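You operate a simulated robot arm through the tools that you are given. There is no shell and no other tool. Be economical: measure what you need, move in short steps, check, and stop when the job is done.

The job below is to be done with a simulated robot arm. You get a single attempt, and the scene is never put back.

Task
Stack the box labelled "end caps" from the red tool cabinet top on top of the box labelled "valve seals". Stack the carton marked "shims" from the top of the wooden work bench on top of the carton marked "seals". Put the box marked "grommets" from the top of the wooden work bench on the red tray and the box marked "gasket set" on the red tool cabinet top. Take the carton that says "hose clips" from the top of the wooden work bench and put it on the low bookcase top. Stack the box marked "terminals" from the top of the white shelf on top of the box marked "cam parts". The order is free. Set down upright: carton.

Only the result counts: the job must be done as asked and must still hold three seconds after the hand-in. Knocking over, shifting, dropping, spilling or breaking anything else fails it. Lids that push on must go on centred and level and be pressed home; caps that screw on are set level and turned clockwise until they are tight.

Robot
A 7-joint arm with a vacuum gripper on a trunk, on a base that drives. Base frame: it is fixed to the floor where the robot stands at the start and does not move with it; the origin is under the middle of the robot, x ahead of it, y to its left, z up. Lengths are in m, angles in rad, forces in N, time in s.
With the tool pointing down near the work surface it reaches from about 0.1 to 0.64 m from the robot's upright axis, wherever it stands. Its first joint turns from -2.007 to 2.007 rad. Places, roughly: black carton, blue carton, green carton [-0.5, -1.75, 1]; cam parts box, green hose clips box, pump kit box, [-4, -1.75, 1]; end caps box, lamp units box, valve seals box [0.5, 0.25, 1]; gasket set box, glow plugs box, grommets box [-1.25, -1.5, 1]; low bookcase top [0.7, -0.5, 1]; orange carton, red carton, teal carton, yellow car [-1.75, -1.5, 1]; red tool cabinet top [0.6, 0.3, 1]; red tray (16x13x3 cm) [-1, -1.6, 0.9]. Payload 2.55 kg.
Tool frame: the origin (TCP) lies in the middle of the cups' lips, and z points out of the cups. The gripper has 1 cup of 0.044 m across, covering 0.044 by 0.044 m (tool x, y); the bellows give 0.02 m. With the vacuum on, a cup seals on a smooth face that it is pressed against (1 to 4 N); it does not hold porous or soft things. The pull reaches 55 N.
Orientation is that of the tool frame in the base frame, as a unit quaternion [w, x, y, z]. With the cups facing straight down, the tool's x points along the base's -x, its y along +y and its z along -z.

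Tools
- The arm moves only by the tool servo_tool. Its argument "increments" is text: rows parted by semicolons, each of 7 numbers parted by spaces: the shift along the tool's x, y, z in m, then the turn, a rotation vector about the tool's x, y, z in rad, then the vacuum: 1 switches it on, -1 off. In form: dx dy dz wx wy wz vacuum; .... A call has 1 to 20 rows; each row shifts and turns the commanded pose from where the row before left it, along the tool's axes as they then stand. Each row takes 0.2 s and may step no farther than 0.05 m and 0.15 rad from the row before; otherwise, or with a gripper value out of range, the whole call is refused. A pose out of reach is approached as far as the arm can. The call stops where the force on the tool passes 40 N (or 10 N more than at its start, if that is more) or the arm is blocked; 0.2 s more then pass. The pull builds up within a second once a cup has sealed. Time passes only in rows, and 0.2 s behind the last, so rows that do not move give it time. It gives the time, the measured TCP pose, the force on the tool (base axes) and the pull of the vacuum at its end, in the units of the frame above (readings bear some noise), with the torque about the TCP (base axes, N m) and any sound that the robot's microphone picked up.
- Cameras (640 x 400 px; columns grow to the right, rows downward): "scene" is now at [0.016, 0.1655, 1.832]; the picture's right is [-0.26, -0.97, 0.00], its down [-0.77, 0.21, -0.60] and it looks along [0.58, -0.15, -0.80] (base axes); focal length 255 px, centre (320, 200). "wrist" rides on the gripper at [0.081, 0.006, -0.173] in the tool frame; the picture's right is [-0.08, 1.00, 0.00], its down [-0.89, -0.07, -0.45] and it looks along [-0.44, -0.04, 0.90] (tool axes); focal length 256 px, centre (320, 200). There is no depth. A picture from a camera that has moved, and an enlarged one, comes with that camera's place and axes in the base frame and with its lens. The place of the scene camera against the robot may be out by one fixed shift of up to 0.018 m in any direction.
- grab_frame(camera): a new picture of that camera. No time passes.
- raise_lower(by): slides the trunk up (or, below 0, down) by that many m; the arm and the scene camera ride with it, the base frame stays. It gives what a move gives, with no picture.
- roll_base(legs): drives the robot by 1 to 6 legs, each [ahead, left, turn to the left] in m, m and rad, along the robot's own axes; the way and the turn of a leg run together, so that a leg with both is an arc; at most 1.5 m and 3.142 rad a leg. The arm and the cameras ride along, it lands a little off, and it stops where it bumps. It gives what a move gives.
- aim_head(pan, tilt): turns the head with the scene camera to pan (to the left, within 2.705 rad either way) and tilt (down, from -0.506 to 1.204), counted from straight ahead of the robot. It gives what a move gives.
- close_up(camera, box): a new picture of the part [left, top, right, bottom] of that camera's present view, enlarged. No time passes.
- finish_job(): hands the job in; it is judged then, once.

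Work in short steps. Places have to be worked out from the pictures, the camera data and where the tool is seen: move nearer, look again, correct. Check each grasp and each placing, and mend what went wrong. You have 186 turns and 164 pictures in all, those below and enlarged ones among them. Switch the vacuum off and draw the arm clear of the work before you hand the job in, unless the task says otherwise.

The tools are called after ">>>" as name(argument=value, ...) on one line, values as JSON. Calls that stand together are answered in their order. servo_tool: Moves the arm, as the interface text tells. Its arguments: {"type":"object","properties":{"increments":{"type":"string"}},"required":["increments"]} The other tools are called the same way: raise_lower (by) slides the trunk up or down; roll_base (legs) drives the base; aim_head (pan, tilt) turns the head that bears the scene camera; grab_frame (camera) takes a picture; close_up (camera, box) takes an enlarged picture of a part of a camera's view; finish_job () hands the job in.

At the start:

```text
clock: 0.0
tcp_pos: [0.4688, 0.0341, 0.9998]
ee_rot: [0.0, 0.0, 1.0, 0.0]
ft_force: [0.3, -0.6, 0.7]
torque: [-0.01, 0.0, 0.01]
pull: 0.1
trunk travel left (down, up): [-0.925, 0.065]
robot x, y, heading: [-0.0003, 0.0004, -0.001]
head pan, tilt: [-0.262, 0.93]
```

scene: 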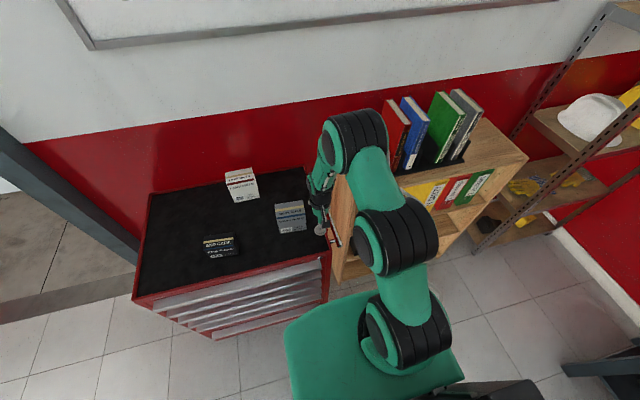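
wrist: 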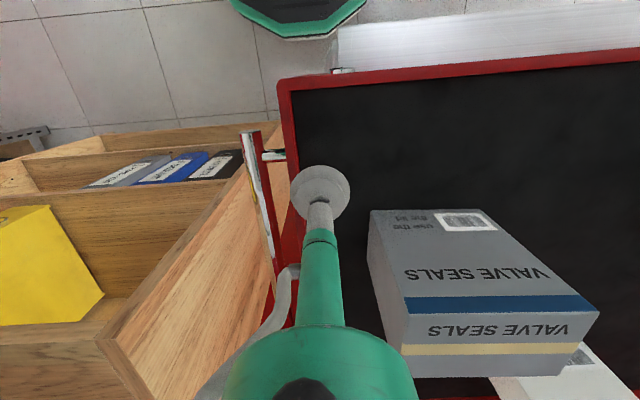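

I look closer at the cabinet top to identify boxes.

>>> close_up(camera="scene", box=[130, 150, 340, 280])

>>> aim_head(pan=-1.57, tilt=0.5)

>>> grab_frame(camera="scene")

>>> aim_head(pan=-2.3, tilt=0.5)

>>> grab_frame(camera="scene")

```text
3.05 times, centred on (235, 215) of scene
camera zoom: at [0.016, 0.1655, 1.832], right [-0.26, -0.97, 0.0], down [-0.77, 0.21, -0.6], along [0.58, -0.15, -0.8], focal length 778 px, centre (579, 154)
```

zoom: 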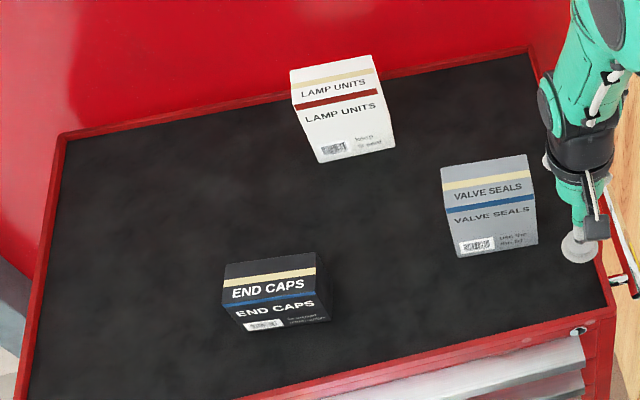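

```text
clock: 1.5
tcp_pos: [0.4681, 0.0335, 1.0009]
ee_rot: [-0.001, 0.0, 1.0, 0.001]
ft_force: [0.3, -0.5, -0.4]
torque: [-0.01, 0.0, 0.03]
pull: 0.1
trunk travel left (down, up): [-0.925, 0.065]
robot x, y, heading: [-0.0024, -0.0047, -0.0]
head pan, tilt: [-1.571, 0.499]
```

```text
160 pictures are left
camera scene: at [-0.0552, 0.0936, 1.8681], right [-1.0, 0.0, 0.0], down [0.0, 0.48, -0.88], along [0.0, -0.88, -0.48], focal length 255 px, centre (320, 200)
```

scene: 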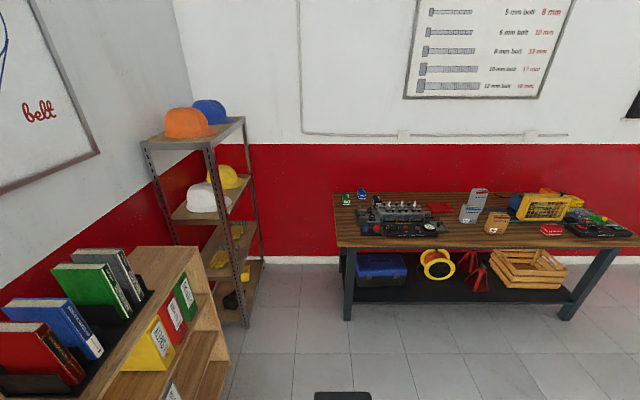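

```text
clock: 2.6
tcp_pos: [0.4691, 0.0341, 0.9995]
ee_rot: [0.0, 0.0, 1.0, 0.0]
ft_force: [0.4, 0.6, -0.8]
torque: [0.03, 0.06, 0.0]
pull: 0.1
trunk travel left (down, up): [-0.925, 0.065]
robot x, y, heading: [-0.0002, 0.0004, -0.001]
head pan, tilt: [-2.3, 0.499]
```

```text
159 pictures are left
camera scene: at [-0.1158, 0.1167, 1.8681], right [-0.75, 0.67, 0.0], down [0.32, 0.36, -0.88], along [-0.58, -0.66, -0.48], focal length 255 px, centre (320, 200)
```

scene: 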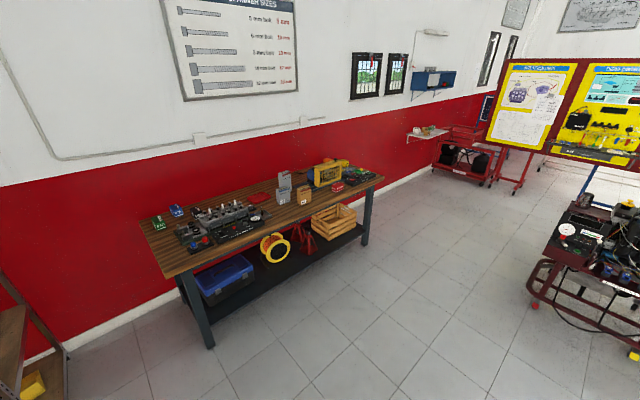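

Cabinet top is z≈0.95, valve seals box top ≈1.06 near (0.55,0.135), end caps top ≈1.035 near (0.515,0.395). I raise the arm first, then shift the base left.

>>> servo_tool(increments="0 0 -0.05 0 0 0 -1;0 0 -0.05 0 0 0 -1;0 0 -0.05 0 0 0 -1;0 0 -0.05 0 0 0 -1;0 0 -0.05 0 0 0 -1")

>>> roll_base(legs=[[0, 0.22, 0]])

>>> grab_frame(camera="wrist")

```text
clock: 3.8
tcp_pos: [0.4677, 0.034, 1.2381]
ee_rot: [-0.002, 0.0, 1.0, 0.001]
ft_force: [0.2, -0.3, 0.4]
torque: [0.03, 0.13, 0.01]
pull: 0.1
out of reach, approached as far as the arm can: row 5
trunk travel left (down, up): [-0.925, 0.065]
robot x, y, heading: [0.001, 0.0019, -0.003]
head pan, tilt: [-2.3, 0.499]
```

```text
clock: 5.5
tcp_pos: [0.4653, 0.2531, 1.2403]
ee_rot: [0.0, 0.0, 1.0, 0.0]
ft_force: [0.7, -0.6, -0.3]
torque: [0.01, 0.04, 0.02]
pull: 0.0
trunk travel left (down, up): [-0.925, 0.065]
robot x, y, heading: [-0.0008, 0.2165, -0.001]
head pan, tilt: [-2.3, 0.499]
```

```text
158 pictures are left
camera wrist: at [0.383, 0.2587, 1.4127], right [0.08, 1.0, 0.0], down [0.89, -0.07, 0.45], along [0.44, -0.04, -0.9], focal length 256 px, centre (320, 200)
```

wrist: 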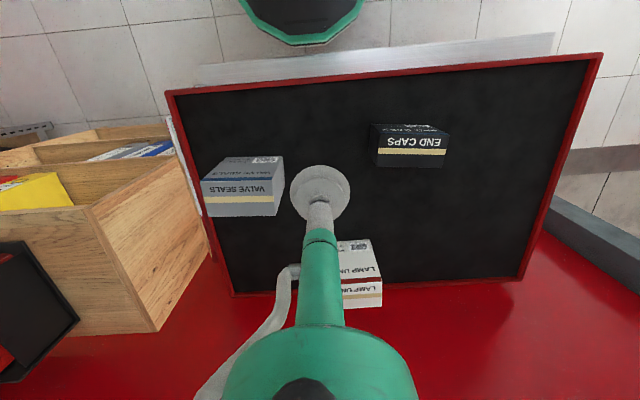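

End caps top estimated at (0.496,0.386). Moving above it and partway down to look.

>>> servo_tool(increments="-0.01 0.045 0 0 0 0 -1;-0.01 0.045 0 0 0 0 -1;-0.011 0.043 0.03 0 0 0 -1;0 0 0.045 0 0 0 -1;0 0 0.045 0 0 0 -1")

>>> grab_frame(camera="wrist")

```text
refused: row 3 steps farther than a row can; nothing moved
```

```text
157 pictures are left
camera wrist: at [0.383, 0.2587, 1.4127], right [0.08, 1.0, 0.0], down [0.89, -0.07, 0.45], along [0.44, -0.04, -0.9], focal length 256 px, centre (320, 200)
```

wrist: 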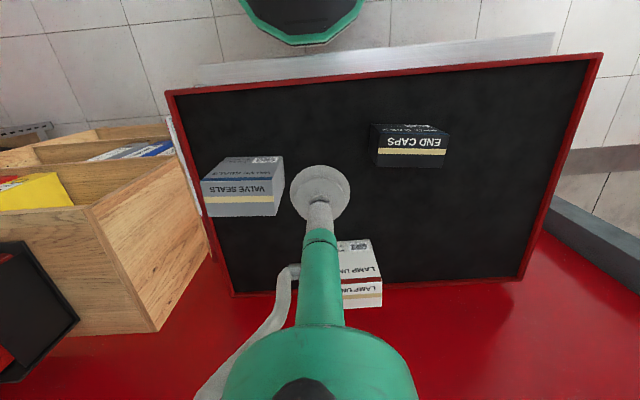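

Row limit is on total distance; I resend with smaller rows.

>>> servo_tool(increments="-0.01 0.045 0 0 0 0 -1;-0.01 0.045 0 0 0 0 -1;-0.011 0.043 0 0 0 0 -1;0 0 0.045 0 0 0 -1;0 0 0.045 0 0 0 -1;0 0 0.04 0 0 0 -1")

>>> grab_frame(camera="wrist")

```text
clock: 6.8
tcp_pos: [0.4828, 0.3831, 1.0863]
ee_rot: [0.0, 0.0, 1.0, -0.001]
ft_force: [0.4, 0.3, -0.2]
torque: [0.02, 0.03, 0.0]
pull: 0.1
out of reach, approached as far as the arm can: row 1, 2, 3
trunk travel left (down, up): [-0.925, 0.065]
robot x, y, heading: [0.001, 0.2192, -0.006]
head pan, tilt: [-2.3, 0.499]
```

```text
156 pictures are left
camera wrist: at [0.4011, 0.3877, 1.2578], right [0.08, 1.0, 0.0], down [0.89, -0.07, 0.45], along [0.45, -0.03, -0.89], focal length 256 px, centre (320, 200)
```

wrist: 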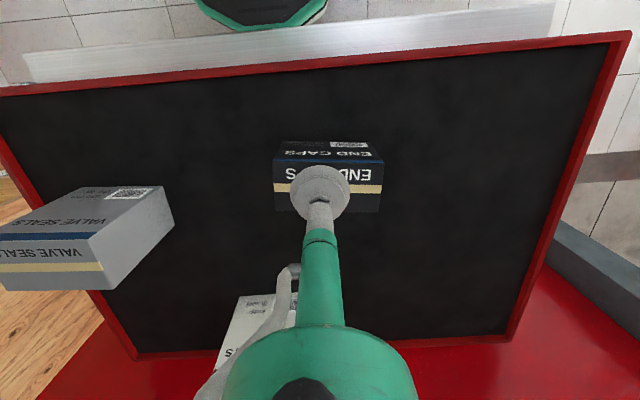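

Box top centre about (0.499,0.389). Correcting and descending onto it with vacuum.

>>> servo_tool(increments="-0.016 0.006 0 0 0 0 -1;0 0 0.03 0 0 0 1;0 0 0.01 0 0 0 1;0 0 0.006 0 0 0 1;0 0 0.005 0 0 0 1;0 0 0.005 0 0 0 1")

```text
clock: 8.2
tcp_pos: [0.4985, 0.3876, 1.0355]
ee_rot: [0.007, 0.0, 1.0, 0.002]
ft_force: [-4.2, -2.9, 39.1]
torque: [-0.29, 0.31, 0.04]
pull: 54.7
trunk travel left (down, up): [-0.925, 0.065]
robot x, y, heading: [-0.0046, 0.2179, -0.001]
head pan, tilt: [-2.3, 0.499]
```

Sealed. Lift straight up and move toward above the valve seals.

>>> servo_tool(increments="0 0 -0.03 0 0 0 1;0 0 -0.05 0 0 0 1;0 0 -0.05 0 0 0 1;0 0 -0.04 0 0 0 1;0 0 0 0 0 0 1")

>>> grab_frame(camera="wrist")

>>> aim_head(pan=-0.1, tilt=0.9)

>>> grab_frame(camera="scene")

```text
clock: 9.4
tcp_pos: [0.4979, 0.3872, 1.1986]
ee_rot: [0.0, 0.0, 1.0, 0.0]
ft_force: [-0.6, -0.2, -1.5]
torque: [0.0, 0.02, 0.02]
pull: 54.6
trunk travel left (down, up): [-0.925, 0.065]
robot x, y, heading: [-0.0023, 0.2205, 0.004]
head pan, tilt: [-2.3, 0.499]
```

```text
155 pictures are left
camera wrist: at [0.4167, 0.3934, 1.3721], right [0.08, 1.0, 0.0], down [0.89, -0.07, 0.44], along [0.44, -0.04, -0.9], focal length 256 px, centre (320, 200)
```

wrist: 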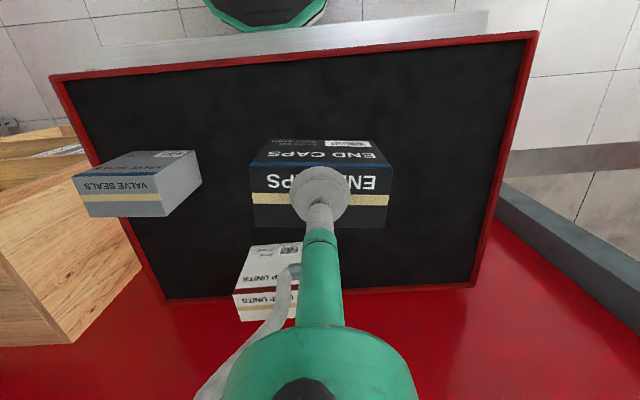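

```text
clock: 11.5
tcp_pos: [0.4968, 0.3874, 1.1992]
ee_rot: [0.0, 0.0, 1.0, 0.0]
ft_force: [-0.7, -0.2, -1.6]
torque: [0.03, 0.0, -0.01]
pull: 55.2
trunk travel left (down, up): [-0.925, 0.065]
robot x, y, heading: [-0.0039, 0.216, 0.001]
head pan, tilt: [-0.099, 0.901]
```

```text
154 pictures are left
camera scene: at [0.0197, 0.3967, 1.8342], right [-0.1, -0.99, 0.0], down [-0.78, 0.08, -0.62], along [0.62, -0.06, -0.78], focal length 255 px, centre (320, 200)
```

scene: 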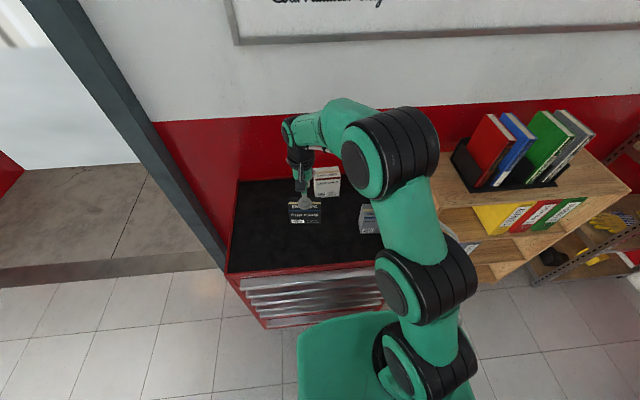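

Held firmly. Move toward the valve seals box (est. (0.541,0.127)) and look from beside.

>>> servo_tool(increments="-0.01 -0.045 0 0 0 0 1;-0.01 -0.045 0 0 0 0 1;-0.01 -0.045 0 0 0 0 1;-0.01 -0.03 0 0 0 0 1;0 0 0 0 0 0 1")

>>> grab_frame(camera="wrist")

```text
clock: 12.7
tcp_pos: [0.5368, 0.2231, 1.1982]
ee_rot: [0.002, -0.001, 1.0, 0.0]
ft_force: [-0.7, -0.4, -2.0]
torque: [-0.04, 0.03, 0.01]
pull: 55.6
trunk travel left (down, up): [-0.925, 0.065]
robot x, y, heading: [-0.0002, 0.2201, -0.001]
head pan, tilt: [-0.099, 0.901]
```

```text
153 pictures are left
camera wrist: at [0.4547, 0.2293, 1.371], right [0.08, 1.0, 0.0], down [0.89, -0.07, 0.45], along [0.45, -0.04, -0.89], focal length 256 px, centre (320, 200)
```

wrist: 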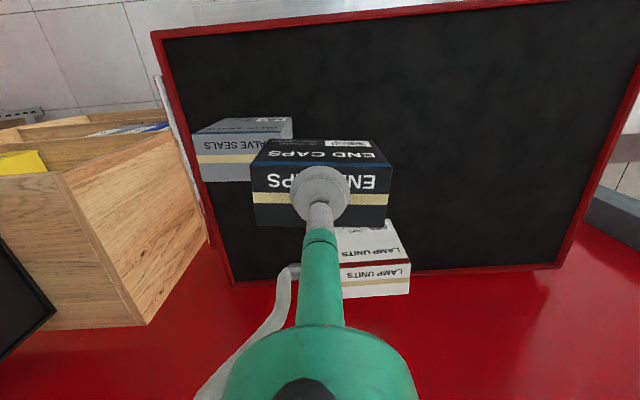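

Valve seals centre ≈(0.543,0.125). I go over it (slightly raised) and then lower gently.

>>> servo_tool(increments="0 0 -0.02 0 0 0 1;-0.001 -0.04 0 0 0 0 1;-0.001 -0.04 0 0 0 0 1;-0.002 -0.018 0 0 0 0 1;0 0 0.02 0 0 0 1;0 0 0.015 0 0 0 1")

>>> grab_frame(camera="wrist")

>>> close_up(camera="scene", box=[220, 130, 420, 260])

```text
clock: 14.1
tcp_pos: [0.5267, 0.1243, 1.1655]
ee_rot: [0.0, 0.0, 1.0, 0.0]
ft_force: [-0.3, -0.2, -1.3]
torque: [-0.04, 0.01, 0.03]
pull: 55.0
out of reach, approached as far as the arm can: row 1, 3
trunk travel left (down, up): [-0.925, 0.065]
robot x, y, heading: [-0.0017, 0.2196, -0.001]
head pan, tilt: [-0.099, 0.901]
```

```text
152 pictures are left
camera wrist: at [0.4468, 0.1309, 1.3384], right [0.08, 1.0, 0.0], down [0.89, -0.07, 0.45], along [0.44, -0.04, -0.9], focal length 256 px, centre (320, 200)
```

wrist: 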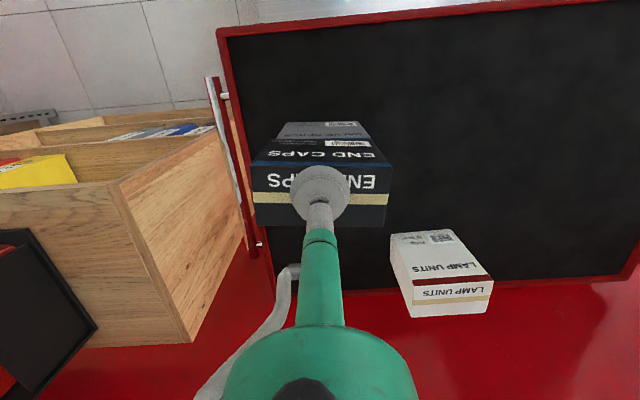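

```text
3.08 times, centred on (320, 195) of scene
camera zoom: at [0.0196, 0.3967, 1.8342], right [-0.1, -1.0, 0.0], down [-0.78, 0.08, -0.62], along [0.62, -0.06, -0.78], focal length 785 px, centre (320, 215)
```

zoom: 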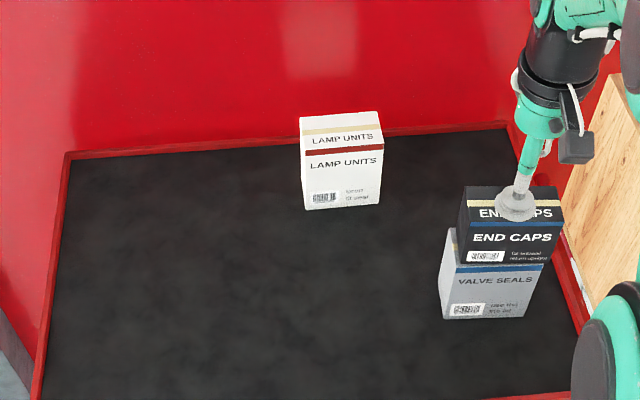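

TCP x fell short (0.527); correct to 0.541 and nudge y +0.003, then lower till contact.

>>> servo_tool(increments="-0.014 0.003 0 0 0 0 1;0 0 0 0 0 0 1")

>>> servo_tool(increments="0 0 0.005 0 0 0 1;0 0 0.004 0 0 0 1;0 0 0 0 0 0 1")

>>> close_up(camera="scene", box=[340, 180, 420, 240])

```text
clock: 14.7
tcp_pos: [0.542, 0.1285, 1.1659]
ee_rot: [0.0, 0.0, 1.0, -0.001]
ft_force: [-0.2, -0.3, -2.7]
torque: [0.01, 0.0, -0.01]
pull: 55.0
trunk travel left (down, up): [-0.925, 0.065]
robot x, y, heading: [-0.0007, 0.2178, -0.001]
head pan, tilt: [-0.099, 0.901]
```

```text
clock: 15.5
tcp_pos: [0.5434, 0.1279, 1.1545]
ee_rot: [0.0, 0.0, 1.0, 0.0]
ft_force: [-0.5, -0.2, -2.4]
torque: [0.02, 0.02, -0.04]
pull: 54.7
trunk travel left (down, up): [-0.925, 0.065]
robot x, y, heading: [-0.0006, 0.2203, -0.009]
head pan, tilt: [-0.099, 0.901]
```

```text
6.67 times, centred on (380, 210) of scene
camera zoom: at [0.0198, 0.3967, 1.8342], right [-0.1, -1.0, 0.0], down [-0.78, 0.08, -0.62], along [0.62, -0.06, -0.78], focal length 1701 px, centre (-80, 133)
```

zoom: 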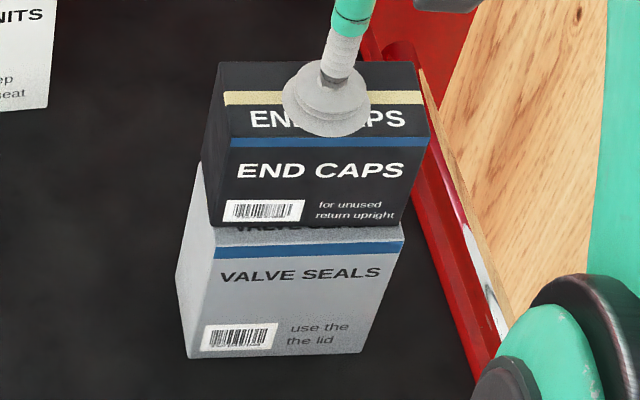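

Aligned well in y; continue lowering until contact.

>>> servo_tool(increments="0 0 0.004 0 0 0 1;0 0 0.004 0 0 0 1;0 0 0 0 0 0 1")

>>> close_up(camera="scene", box=[340, 180, 420, 240])

```text
clock: 16.3
tcp_pos: [0.5415, 0.1285, 1.153]
ee_rot: [0.006, -0.001, 1.0, -0.001]
ft_force: [-2.0, 0.7, 28.5]
torque: [0.16, 0.13, -0.01]
pull: 55.3
trunk travel left (down, up): [-0.925, 0.065]
robot x, y, heading: [0.0014, 0.2194, -0.001]
head pan, tilt: [-0.099, 0.901]
```

```text
6.67 times, centred on (380, 210) of scene
camera zoom: at [0.0143, 0.3975, 1.8345], right [-0.1, -1.0, 0.0], down [-0.78, 0.08, -0.62], along [0.62, -0.06, -0.78], focal length 1701 px, centre (-80, 133)
```

zoom: 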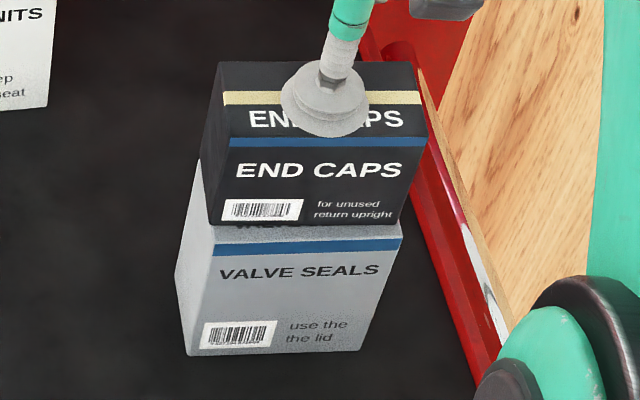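

Contact made; the front shows a ~1 cm setback, so I lift slightly, shift 6 mm toward the robot, and set down and release.

>>> servo_tool(increments="0 0 -0.012 0 0 0 1;0.006 0 0 0 0 0 1;0 0 0.008 0 0 0 1;0 0 0.003 0 0 0 1;0 0 0 0 0 0 1")

>>> servo_tool(increments="0 0 0 0 0 0 -1;0 0 0 0 0 0 -1;0 0 0 0 0 0 -1;0 0 0 0 0 0 -1;0 0 0 0 0 0 -1")

```text
clock: 17.5
tcp_pos: [0.5338, 0.1288, 1.1507]
ee_rot: [0.003, 0.0, 1.0, -0.001]
ft_force: [-6.4, 1.2, 18.8]
torque: [0.09, 0.26, 0.01]
pull: 55.2
trunk travel left (down, up): [-0.925, 0.065]
robot x, y, heading: [0.0029, 0.2168, 0.0]
head pan, tilt: [-0.099, 0.901]
```

```text
clock: 18.7
tcp_pos: [0.5359, 0.1285, 1.1488]
ee_rot: [0.001, 0.0, 1.0, -0.001]
ft_force: [-0.2, 0.1, 1.8]
torque: [0.02, 0.02, -0.01]
pull: 0.1
trunk travel left (down, up): [-0.925, 0.065]
robot x, y, heading: [0.0004, 0.2187, 0.001]
head pan, tilt: [-0.099, 0.901]
```

Released; lift away and check.

>>> servo_tool(increments="0 0 -0.03 0 0 0 -1;0 0 -0.04 0 0 0 -1;0.04 0.02 0 0 0 0 -1")

>>> close_up(camera="scene", box=[300, 160, 420, 240])

>>> grab_frame(camera="scene")

```text
clock: 19.5
tcp_pos: [0.4844, 0.1512, 1.2]
ee_rot: [0.001, 0.0, 1.0, -0.001]
ft_force: [-0.2, 0.6, 0.1]
torque: [-0.02, -0.08, -0.02]
pull: 0.1
out of reach, approached as far as the arm can: row 2
trunk travel left (down, up): [-0.925, 0.065]
robot x, y, heading: [0.0047, 0.2172, -0.0]
head pan, tilt: [-0.099, 0.901]
```

```text
5.00 times, centred on (360, 200) of scene
camera zoom: at [0.0155, 0.3984, 1.8341], right [-0.1, -1.0, 0.0], down [-0.78, 0.08, -0.62], along [0.62, -0.06, -0.78], focal length 1276 px, centre (120, 200)
```

zoom: 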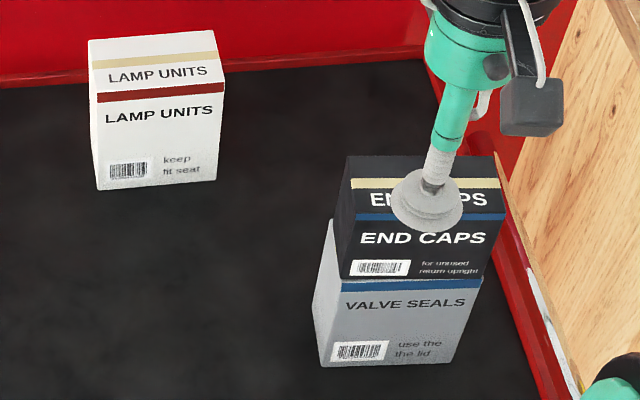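

```text
147 pictures are left
camera scene: at [0.0155, 0.3984, 1.8341], right [-0.1, -1.0, 0.0], down [-0.78, 0.08, -0.62], along [0.62, -0.06, -0.78], focal length 255 px, centre (320, 200)
```

scene: 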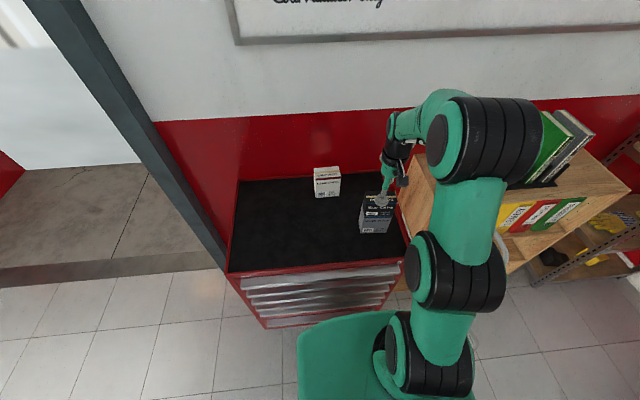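

Stack is good. Now I back off and drive toward the bench, facing it (heading −π/2), stopping short.

>>> roll_base(legs=[[-0.5, 0, 0], [0, 0, -1.571], [0.75, -0.75, 0]])

>>> aim_head(pan=0.0, tilt=0.75)

>>> grab_frame(camera="scene")

>>> grab_frame(camera="wrist")

```text
clock: 31.3
tcp_pos: [-1.3137, -1.0238, 1.1974]
ee_rot: [0.0, 0.705, 0.709, 0.0]
ft_force: [0.8, 0.3, 0.6]
torque: [-0.03, 0.04, -0.02]
pull: 0.1
trunk travel left (down, up): [-0.925, 0.065]
robot x, y, heading: [-1.2455, -0.5308, -1.564]
head pan, tilt: [-0.099, 0.901]
```

```text
clock: 32.0
tcp_pos: [-1.3124, -1.0247, 1.1984]
ee_rot: [-0.001, 0.705, 0.709, 0.0]
ft_force: [0.4, 0.2, -0.6]
torque: [-0.01, 0.02, 0.01]
pull: 0.1
trunk travel left (down, up): [-0.925, 0.065]
robot x, y, heading: [-1.2438, -0.5348, -1.563]
head pan, tilt: [0.0, 0.75]
```

```text
146 pictures are left
camera scene: at [-1.0636, -0.5492, 1.8461], right [-1.0, 0.0, 0.0], down [0.0, 0.68, -0.73], along [0.0, -0.73, -0.68], focal length 255 px, centre (320, 200)
```

scene: 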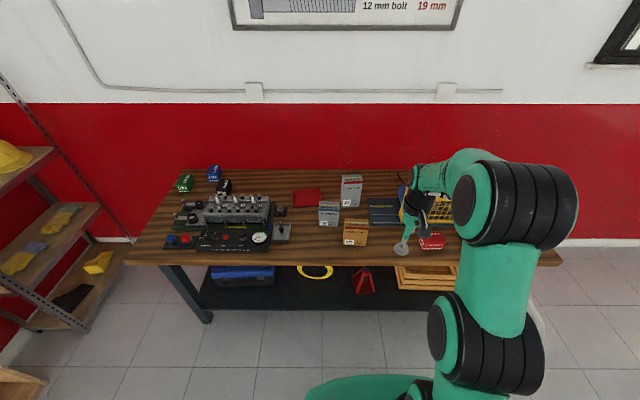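

```text
145 pictures are left
camera wrist: at [-1.3082, -0.9434, 1.3713], right [1.0, -0.07, 0.0], down [-0.07, -0.89, 0.45], along [-0.03, -0.44, -0.9], focal length 256 px, centre (320, 200)
```

wrist: 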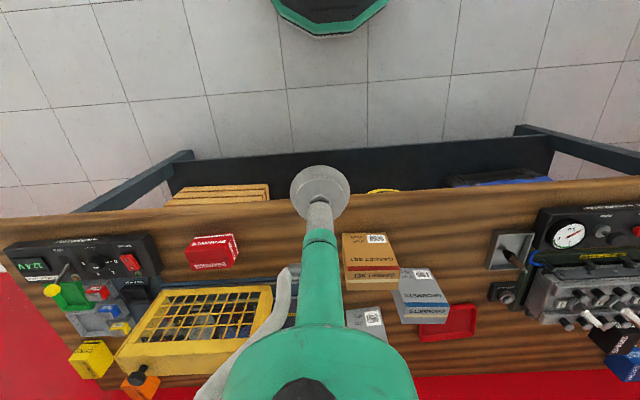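

I zoom in on both sets of items to read labels.

>>> close_up(camera="scene", box=[160, 155, 290, 255])

>>> close_up(camera="scene", box=[280, 160, 480, 260])

>>> close_up(camera="wrist", box=[0, 200, 300, 400])

>>> close_up(camera="wrist", box=[330, 200, 640, 400])

```text
4.00 times, centred on (225, 205) of scene
camera zoom: at [-1.0636, -0.5492, 1.8461], right [-1.0, 0.0, 0.0], down [0.0, 0.68, -0.73], along [0.0, -0.73, -0.68], focal length 1021 px, centre (700, 180)
```

zoom: 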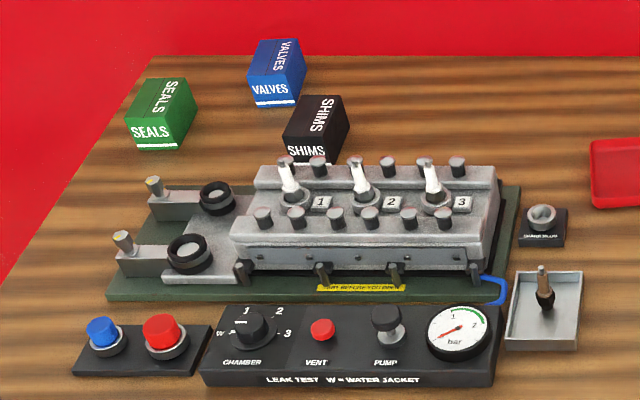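

```text
3.20 times, centred on (380, 210) of scene
camera zoom: at [-1.0636, -0.5492, 1.8461], right [-1.0, 0.0, 0.0], down [0.0, 0.68, -0.73], along [0.0, -0.73, -0.68], focal length 816 px, centre (128, 168)
```

zoom: 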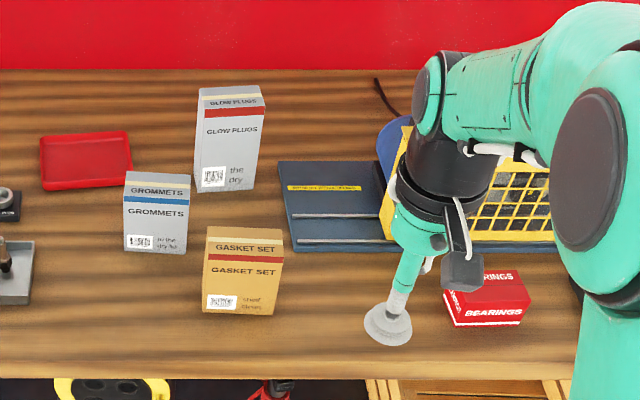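

```text
2.00 times, centred on (150, 300) of wrist
camera zoom: at [-1.3082, -0.9434, 1.3713], right [1.0, -0.07, 0.0], down [-0.07, -0.89, 0.45], along [-0.03, -0.44, -0.9], focal length 512 px, centre (660, 0)
```

zoom: 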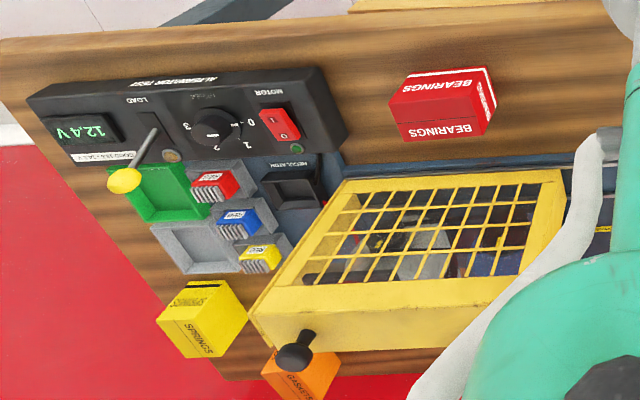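

```text
2.00 times, centred on (485, 300) of wrist
camera zoom: at [-1.3082, -0.9434, 1.3713], right [1.0, -0.07, 0.0], down [-0.07, -0.89, 0.45], along [-0.03, -0.44, -0.9], focal length 512 px, centre (-10, 0)
```

zoom: 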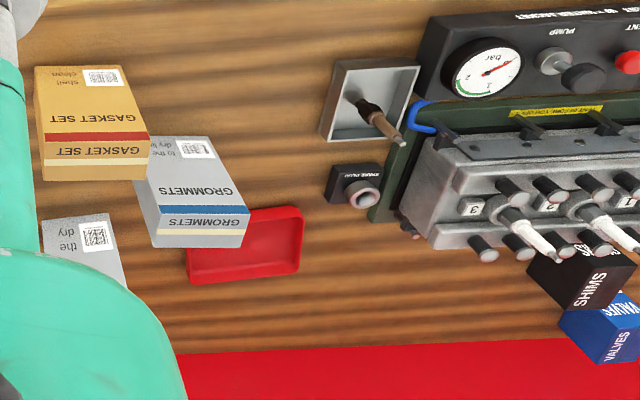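

Black "shims", green "seals" and probably teal "hose clips" (still hidden). I look down at the base and bench edge to judge how close I can get.

>>> aim_head(pan=0.3, tilt=1.2)

>>> grab_frame(camera="scene")

```text
clock: 32.9
tcp_pos: [-1.3136, -1.0234, 1.1981]
ee_rot: [0.0, 0.705, 0.709, 0.0]
ft_force: [-0.3, -0.4, 0.7]
torque: [0.02, -0.02, 0.0]
pull: 0.0
trunk travel left (down, up): [-0.925, 0.065]
robot x, y, heading: [-1.2468, -0.5336, -1.564]
head pan, tilt: [0.3, 1.201]
```

```text
140 pictures are left
camera scene: at [-1.0471, -0.5198, 1.8145], right [-0.95, -0.3, 0.0], down [-0.28, 0.89, -0.36], along [0.11, -0.35, -0.93], focal length 255 px, centre (320, 200)
```

scene: 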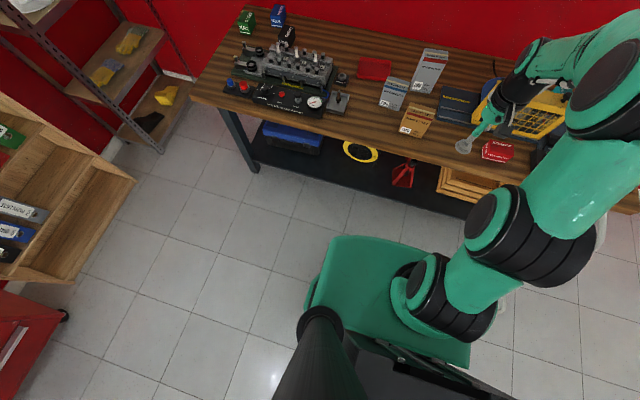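

I creep forward 0.2 m and look again.

>>> roll_base(legs=[[0.2, 0.05, -0.007]])

>>> grab_frame(camera="scene")

>>> grab_frame(camera="wrist")

```text
clock: 34.6
tcp_pos: [-1.2674, -1.2214, 1.1976]
ee_rot: [0.0, 0.708, 0.706, -0.001]
ft_force: [0.0, 0.2, -0.8]
torque: [0.01, -0.01, 0.0]
pull: 0.1
trunk travel left (down, up): [-0.925, 0.065]
robot x, y, heading: [-1.1961, -0.7335, -1.575]
head pan, tilt: [0.3, 1.201]
```

```text
139 pictures are left
camera scene: at [-0.9969, -0.7194, 1.8144], right [-0.96, -0.29, 0.0], down [-0.27, 0.89, -0.36], along [0.11, -0.35, -0.93], focal length 255 px, centre (320, 200)
```

scene: 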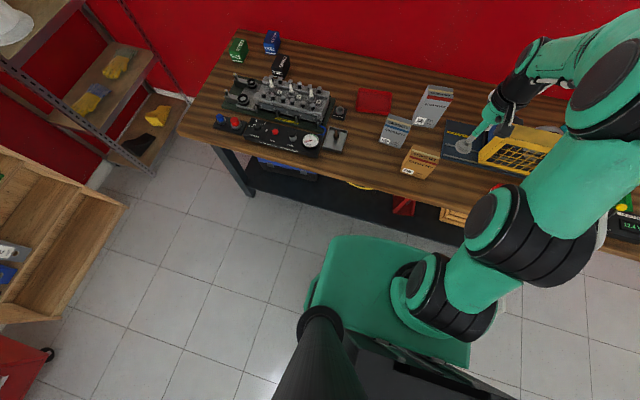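

```text
138 pictures are left
camera wrist: at [-1.2608, -1.1413, 1.3713], right [1.0, -0.08, 0.0], down [-0.07, -0.89, 0.45], along [-0.04, -0.44, -0.9], focal length 256 px, centre (320, 200)
```

wrist: 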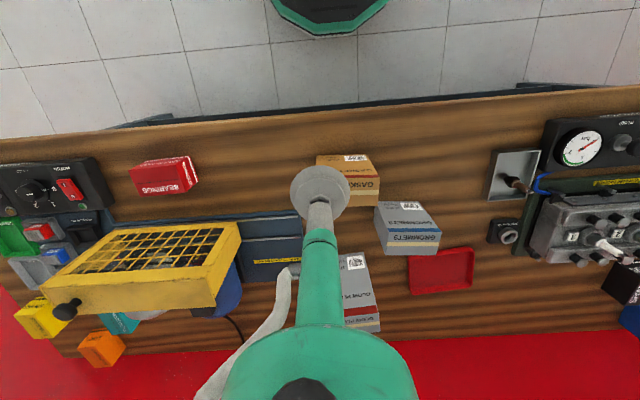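

Tray ≈(−0.996,−1.60), grommets top ≈(−1.112,−1.435), gasket set ≈(−1.214,−1.318). Base front seems ≈0.26 ahead of axis, bench edge at y≈−1.20. I advance more.

>>> roll_base(legs=[[0, 0.14, 0], [0.2, 0, 0]])

>>> grab_frame(camera="scene")

>>> grab_frame(camera="wrist")

```text
clock: 37.1
tcp_pos: [-1.1279, -1.4199, 1.1986]
ee_rot: [0.0, 0.708, 0.706, 0.001]
ft_force: [-0.4, -0.4, -0.4]
torque: [0.03, 0.01, -0.02]
pull: 0.1
trunk travel left (down, up): [-0.925, 0.065]
robot x, y, heading: [-1.0552, -0.9342, -1.578]
head pan, tilt: [0.3, 1.201]
```

```text
137 pictures are left
camera scene: at [-0.8557, -0.9183, 1.8144], right [-0.96, -0.29, 0.0], down [-0.27, 0.89, -0.36], along [0.11, -0.35, -0.93], focal length 255 px, centre (320, 200)
```

scene: 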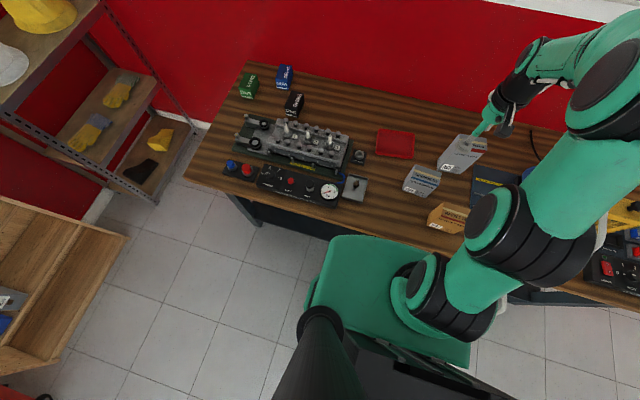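

```text
136 pictures are left
camera wrist: at [-1.1204, -1.3397, 1.3714], right [1.0, -0.08, 0.0], down [-0.07, -0.89, 0.45], along [-0.04, -0.44, -0.9], focal length 256 px, centre (320, 200)
```

wrist: 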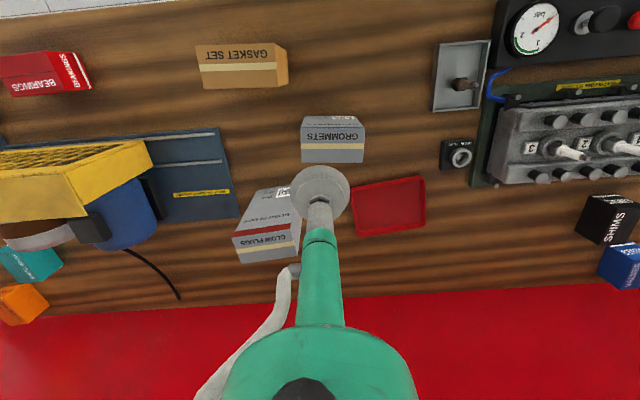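

Grommets top ≈(−1.109,−1.461, 0.92). Move over it and down to z≈1.0.

>>> servo_tool(increments="-0.041 0.019 0 0 0 0 -1;0 0 0.045 0 0 0 -1;0 0 0.045 0 0 0 -1;0 0 0.045 0 0 0 -1;0 0 0.04 0 0 0 -1")

>>> grab_frame(camera="wrist")

```text
clock: 38.3
tcp_pos: [-1.1077, -1.461, 1.0217]
ee_rot: [0.0, 0.708, 0.706, 0.0]
ft_force: [-0.3, -0.5, -1.0]
torque: [0.0, 0.03, -0.02]
pull: 0.1
trunk travel left (down, up): [-0.925, 0.065]
robot x, y, heading: [-1.0522, -0.9345, -1.577]
head pan, tilt: [0.3, 1.201]
```

```text
135 pictures are left
camera wrist: at [-1.1018, -1.3823, 1.1949], right [1.0, -0.08, 0.0], down [-0.07, -0.89, 0.45], along [-0.04, -0.44, -0.9], focal length 256 px, centre (320, 200)
```

wrist: 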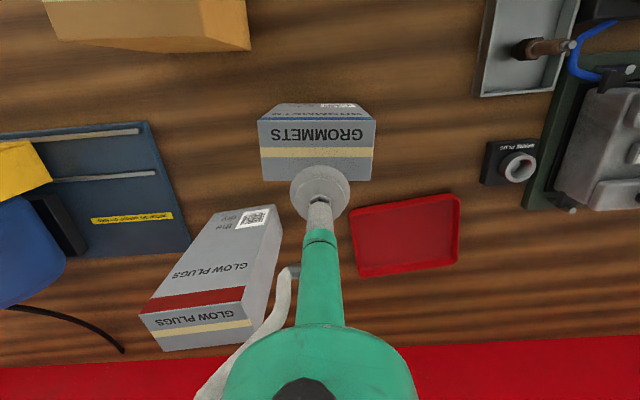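

Adjust by (+0.010 y, −0.004 x) and descend in small steps with vacuum on.

>>> servo_tool(increments="0.01 -0.004 0 0 0 0 1;0 0 0.03 0 0 0 1;0 0 0.006 0 0 0 1;0 0 0.006 0 0 0 1;0 0 0.006 0 0 0 1;0 0 0 0 0 0 1")

```text
clock: 39.7
tcp_pos: [-1.1119, -1.4531, 0.9761]
ee_rot: [0.001, 0.708, 0.706, -0.002]
ft_force: [-0.9, -0.3, 9.2]
torque: [0.35, -0.15, 0.05]
pull: 54.5
trunk travel left (down, up): [-0.925, 0.065]
robot x, y, heading: [-1.0554, -0.9323, -1.578]
head pan, tilt: [0.3, 1.201]
```

Sealed at top z≈0.976. Lift 0.11 straight up, shift +x, then inch the base forward 0.05.

>>> servo_tool(increments="0 0 -0.04 0 0 0 1;0 0 -0.04 0 0 0 1;0 0 -0.03 0 0 0 1;0 0.05 0 0 0 0 1;0 0.05 0 0 0 0 1;0 0.017 0 0 0 0 1")

>>> roll_base(legs=[[0.05, 0, 0]])

>>> grab_frame(camera="wrist")

```text
clock: 41.1
tcp_pos: [-0.9946, -1.4508, 1.085]
ee_rot: [0.0, 0.708, 0.706, 0.0]
ft_force: [-0.7, -0.5, -2.2]
torque: [0.01, 0.02, -0.03]
pull: 55.5
trunk travel left (down, up): [-0.925, 0.065]
robot x, y, heading: [-1.0541, -0.9328, -1.571]
head pan, tilt: [0.3, 1.201]
```

```text
clock: 42.0
tcp_pos: [-0.995, -1.5008, 1.0844]
ee_rot: [0.0, 0.708, 0.706, 0.0]
ft_force: [0.7, 0.7, -3.5]
torque: [0.1, 0.01, -0.03]
pull: 54.6
trunk travel left (down, up): [-0.925, 0.065]
robot x, y, heading: [-1.0566, -0.9791, -1.569]
head pan, tilt: [0.3, 1.201]
```

```text
134 pictures are left
camera wrist: at [-0.9883, -1.4203, 1.2585], right [1.0, -0.08, 0.0], down [-0.07, -0.89, 0.45], along [-0.04, -0.44, -0.9], focal length 256 px, centre (320, 200)
```

wrist: 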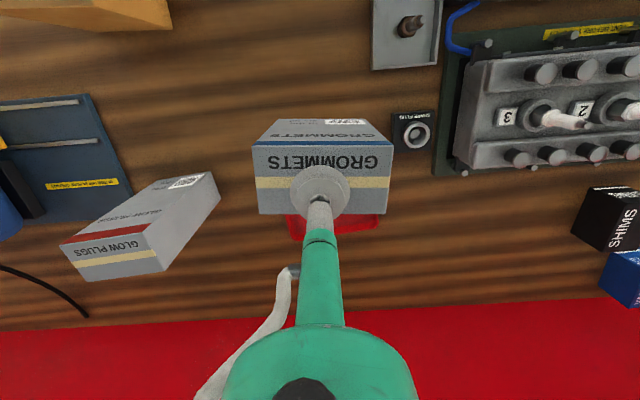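

Base moved fine. Move to y≈−1.598 and lower toward the tray.

>>> servo_tool(increments="-0.045 0 0 0 0 0 1;-0.045 0 0 0 0 0 1;-0.008 0 0 0 0 0 1;0 0 0.03 0 0 0 1;0 0 0.03 0 0 0 1;0 0 0 0 0 0 1")

>>> grab_frame(camera="wrist")

>>> aim_head(pan=0.0, tilt=0.9)

>>> grab_frame(camera="scene")

```text
clock: 43.4
tcp_pos: [-0.9947, -1.5987, 1.0245]
ee_rot: [0.0, 0.708, 0.706, -0.001]
ft_force: [-0.1, -0.4, -2.3]
torque: [0.01, 0.02, 0.0]
pull: 54.9
trunk travel left (down, up): [-0.925, 0.065]
robot x, y, heading: [-1.0534, -0.9821, -1.572]
head pan, tilt: [0.3, 1.201]
```

```text
133 pictures are left
camera wrist: at [-0.9887, -1.5177, 1.1989], right [1.0, -0.08, 0.0], down [-0.07, -0.89, 0.45], along [-0.04, -0.45, -0.89], focal length 256 px, centre (320, 200)
```

wrist: 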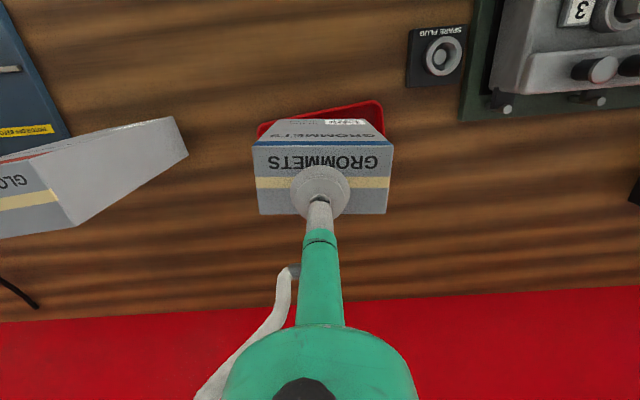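

```text
clock: 44.2
tcp_pos: [-0.9943, -1.5988, 1.0254]
ee_rot: [0.001, 0.708, 0.706, 0.0]
ft_force: [-0.1, -0.4, -2.4]
torque: [0.05, 0.04, 0.0]
pull: 54.7
trunk travel left (down, up): [-0.925, 0.065]
robot x, y, heading: [-1.0564, -0.9824, -1.571]
head pan, tilt: [0.0, 0.901]
```

```text
132 pictures are left
camera scene: at [-0.8726, -0.9894, 1.8342], right [-1.0, 0.0, 0.0], down [0.0, 0.78, -0.62], along [0.0, -0.62, -0.78], focal length 255 px, centre (320, 200)
```

scene: 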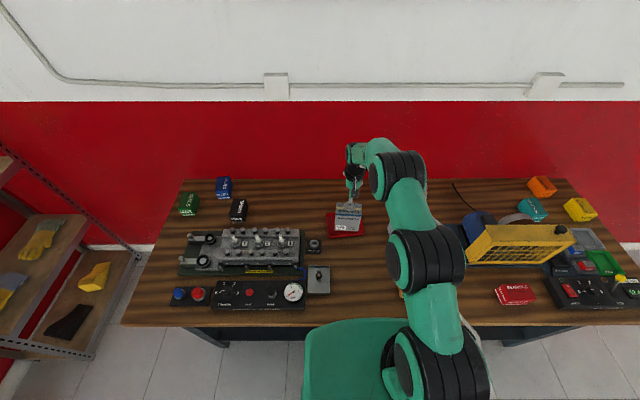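

Shift 1 cm further back to centre in the tray, then lower to contact.

>>> servo_tool(increments="-0.01 0 0 0 0 0 1;0 0 0.02 0 0 0 1;0 0 0.01 0 0 0 1;0 0 0.005 0 0 0 1;0 0 0.005 0 0 0 1;0 0 0 0 0 0 1")

>>> close_up(camera="scene", box=[300, 180, 400, 250])

```text
clock: 45.6
tcp_pos: [-0.9948, -1.608, 0.9848]
ee_rot: [0.0, 0.708, 0.706, 0.0]
ft_force: [0.7, 0.2, -2.6]
torque: [0.01, 0.01, -0.01]
pull: 55.3
trunk travel left (down, up): [-0.925, 0.065]
robot x, y, heading: [-1.0563, -0.9816, -1.574]
head pan, tilt: [0.0, 0.901]
```

```text
5.71 times, centred on (350, 215) of scene
camera zoom: at [-0.8727, -0.9893, 1.8342], right [-1.0, 0.0, 0.0], down [0.0, 0.78, -0.62], along [0.0, -0.62, -0.78], focal length 1458 px, centre (149, 114)
```

zoom: 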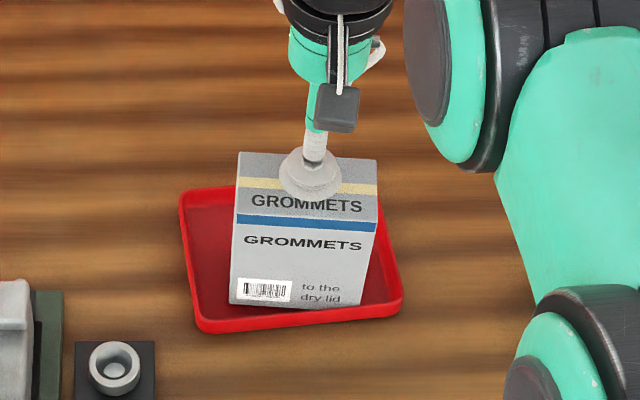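

Nicely inside. Lower to contact and release.

>>> servo_tool(increments="0 0 0.004 0 0 0 1;0 0 0.004 0 0 0 1;0 0 0 0 0 0 1")

```text
clock: 46.4
tcp_pos: [-0.9947, -1.6093, 0.9801]
ee_rot: [0.002, 0.708, 0.706, -0.003]
ft_force: [-1.7, 0.5, 12.4]
torque: [0.57, -0.09, 0.0]
pull: 54.6
trunk travel left (down, up): [-0.925, 0.065]
robot x, y, heading: [-1.0544, -0.9806, -1.574]
head pan, tilt: [0.0, 0.901]
```

Contact (12 N). Release and lift.

>>> servo_tool(increments="0 0 0 0 0 0 -1;0 0 0 0 0 0 -1;0 0 0 0 0 0 -1;0 0 0 0 0 0 -1;0 0 -0.02 0 0 0 -1;0 0 -0.04 0 0 0 -1;0 0 -0.04 0 0 0 -1")

>>> close_up(camera="scene", box=[150, 160, 400, 320])

>>> close_up(camera="scene", box=[440, 160, 640, 320])

```text
clock: 48.0
tcp_pos: [-0.9938, -1.6161, 1.0834]
ee_rot: [0.006, 0.708, 0.706, -0.005]
ft_force: [-0.6, -2.6, 5.8]
torque: [0.42, 0.06, -0.02]
pull: 0.0
trunk travel left (down, up): [-0.925, 0.065]
robot x, y, heading: [-1.0571, -0.9819, -1.572]
head pan, tilt: [0.0, 0.901]
```

```text
2.50 times, centred on (275, 240) of scene
camera zoom: at [-0.8724, -0.9918, 1.8345], right [-1.0, 0.0, 0.0], down [0.0, 0.78, -0.62], along [0.0, -0.62, -0.78], focal length 638 px, centre (432, 100)
```

zoom: 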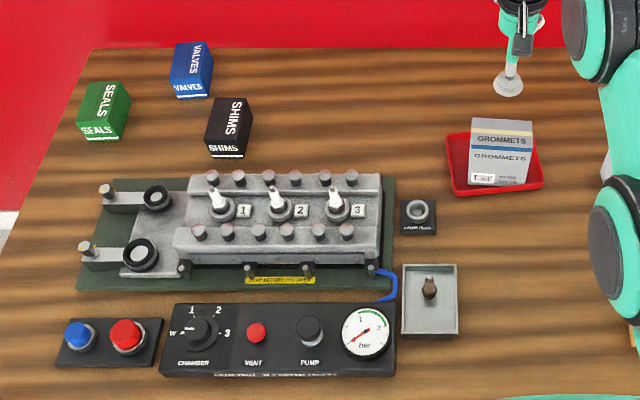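

```text
2.50 times, centred on (540, 240) of scene
camera zoom: at [-0.8724, -0.9918, 1.8345], right [-1.0, 0.0, 0.0], down [0.0, 0.78, -0.62], along [0.0, -0.62, -0.78], focal length 638 px, centre (-230, 100)
```

zoom: 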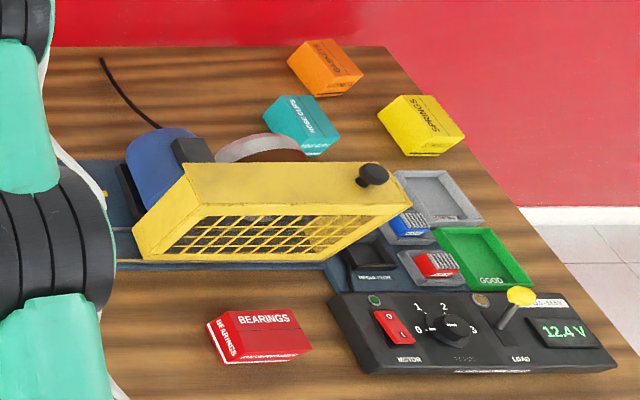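

Grommets sit well in the tray; hose clips is the teal carton at right. I test whether the green plate rides with the trunk (to learn its height) by raising the trunk slightly and looking down.

>>> servo_tool(increments="0.05 0 -0.0 0 0 0 -1;0.05 0 0 0 0 0 -1;0.05 0 0 0 0 0 -1")

>>> aim_head(pan=0.3, tilt=1.2)

>>> grab_frame(camera="scene")

>>> raise_lower(by=0.06)

>>> grab_frame(camera="scene")

```text
clock: 48.8
tcp_pos: [-0.9934, -1.4565, 1.0774]
ee_rot: [0.0, 0.709, 0.706, -0.001]
ft_force: [0.4, 0.0, 0.8]
torque: [-0.03, 0.0, 0.0]
pull: 0.0
trunk travel left (down, up): [-0.925, 0.065]
robot x, y, heading: [-1.0546, -0.9832, -1.571]
head pan, tilt: [0.0, 0.901]
```

```text
clock: 49.6
tcp_pos: [-0.9924, -1.4581, 1.0772]
ee_rot: [0.0, 0.708, 0.706, 0.0]
ft_force: [0.5, -0.3, -0.3]
torque: [-0.01, -0.01, 0.0]
pull: 0.1
trunk travel left (down, up): [-0.925, 0.065]
robot x, y, heading: [-1.0526, -0.9785, -1.575]
head pan, tilt: [0.3, 1.201]
```

```text
128 pictures are left
camera scene: at [-0.8562, -0.9678, 1.8144], right [-0.96, -0.29, 0.0], down [-0.27, 0.89, -0.36], along [0.11, -0.35, -0.93], focal length 255 px, centre (320, 200)
```

scene: 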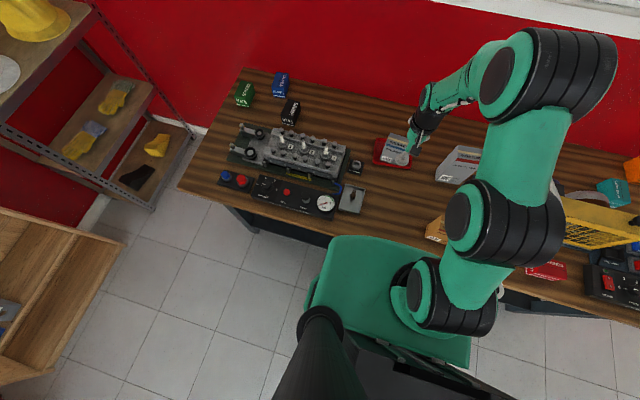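

```text
clock: 50.6
tcp_pos: [-0.9929, -1.458, 1.1378]
ee_rot: [-0.001, 0.709, 0.705, 0.0]
ft_force: [-0.4, -0.3, 0.1]
torque: [0.01, 0.0, -0.01]
pull: 0.1
trunk travel left (down, up): [-0.985, 0.005]
robot x, y, heading: [-1.0535, -0.9839, -1.573]
head pan, tilt: [0.3, 1.201]
```

```text
127 pictures are left
camera scene: at [-0.8561, -0.9675, 1.8744], right [-0.96, -0.29, 0.0], down [-0.27, 0.89, -0.36], along [0.11, -0.35, -0.93], focal length 255 px, centre (320, 200)
```

scene: 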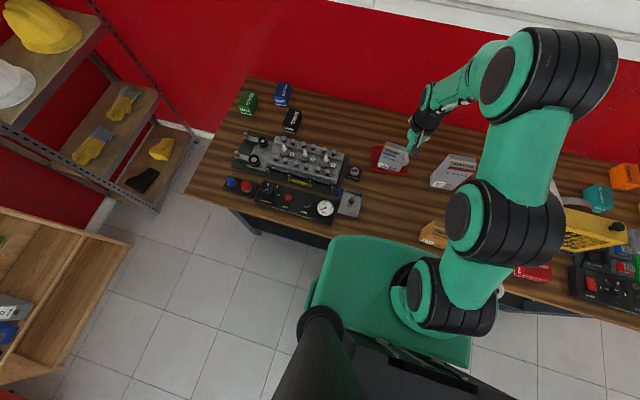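

I zoom on where the plate meets the bench edge.

>>> close_up(camera="scene", box=[220, 170, 480, 330])

```text
2.46 times, centred on (350, 250) of scene
camera zoom: at [-0.8561, -0.9675, 1.8744], right [-0.96, -0.29, 0.0], down [-0.27, 0.89, -0.36], along [0.11, -0.35, -0.93], focal length 628 px, centre (246, 77)
```

zoom: 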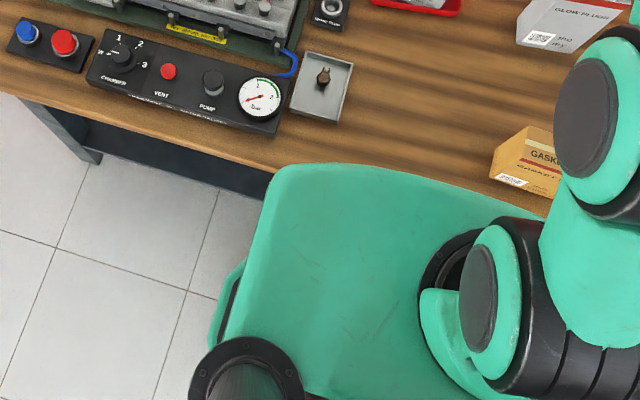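

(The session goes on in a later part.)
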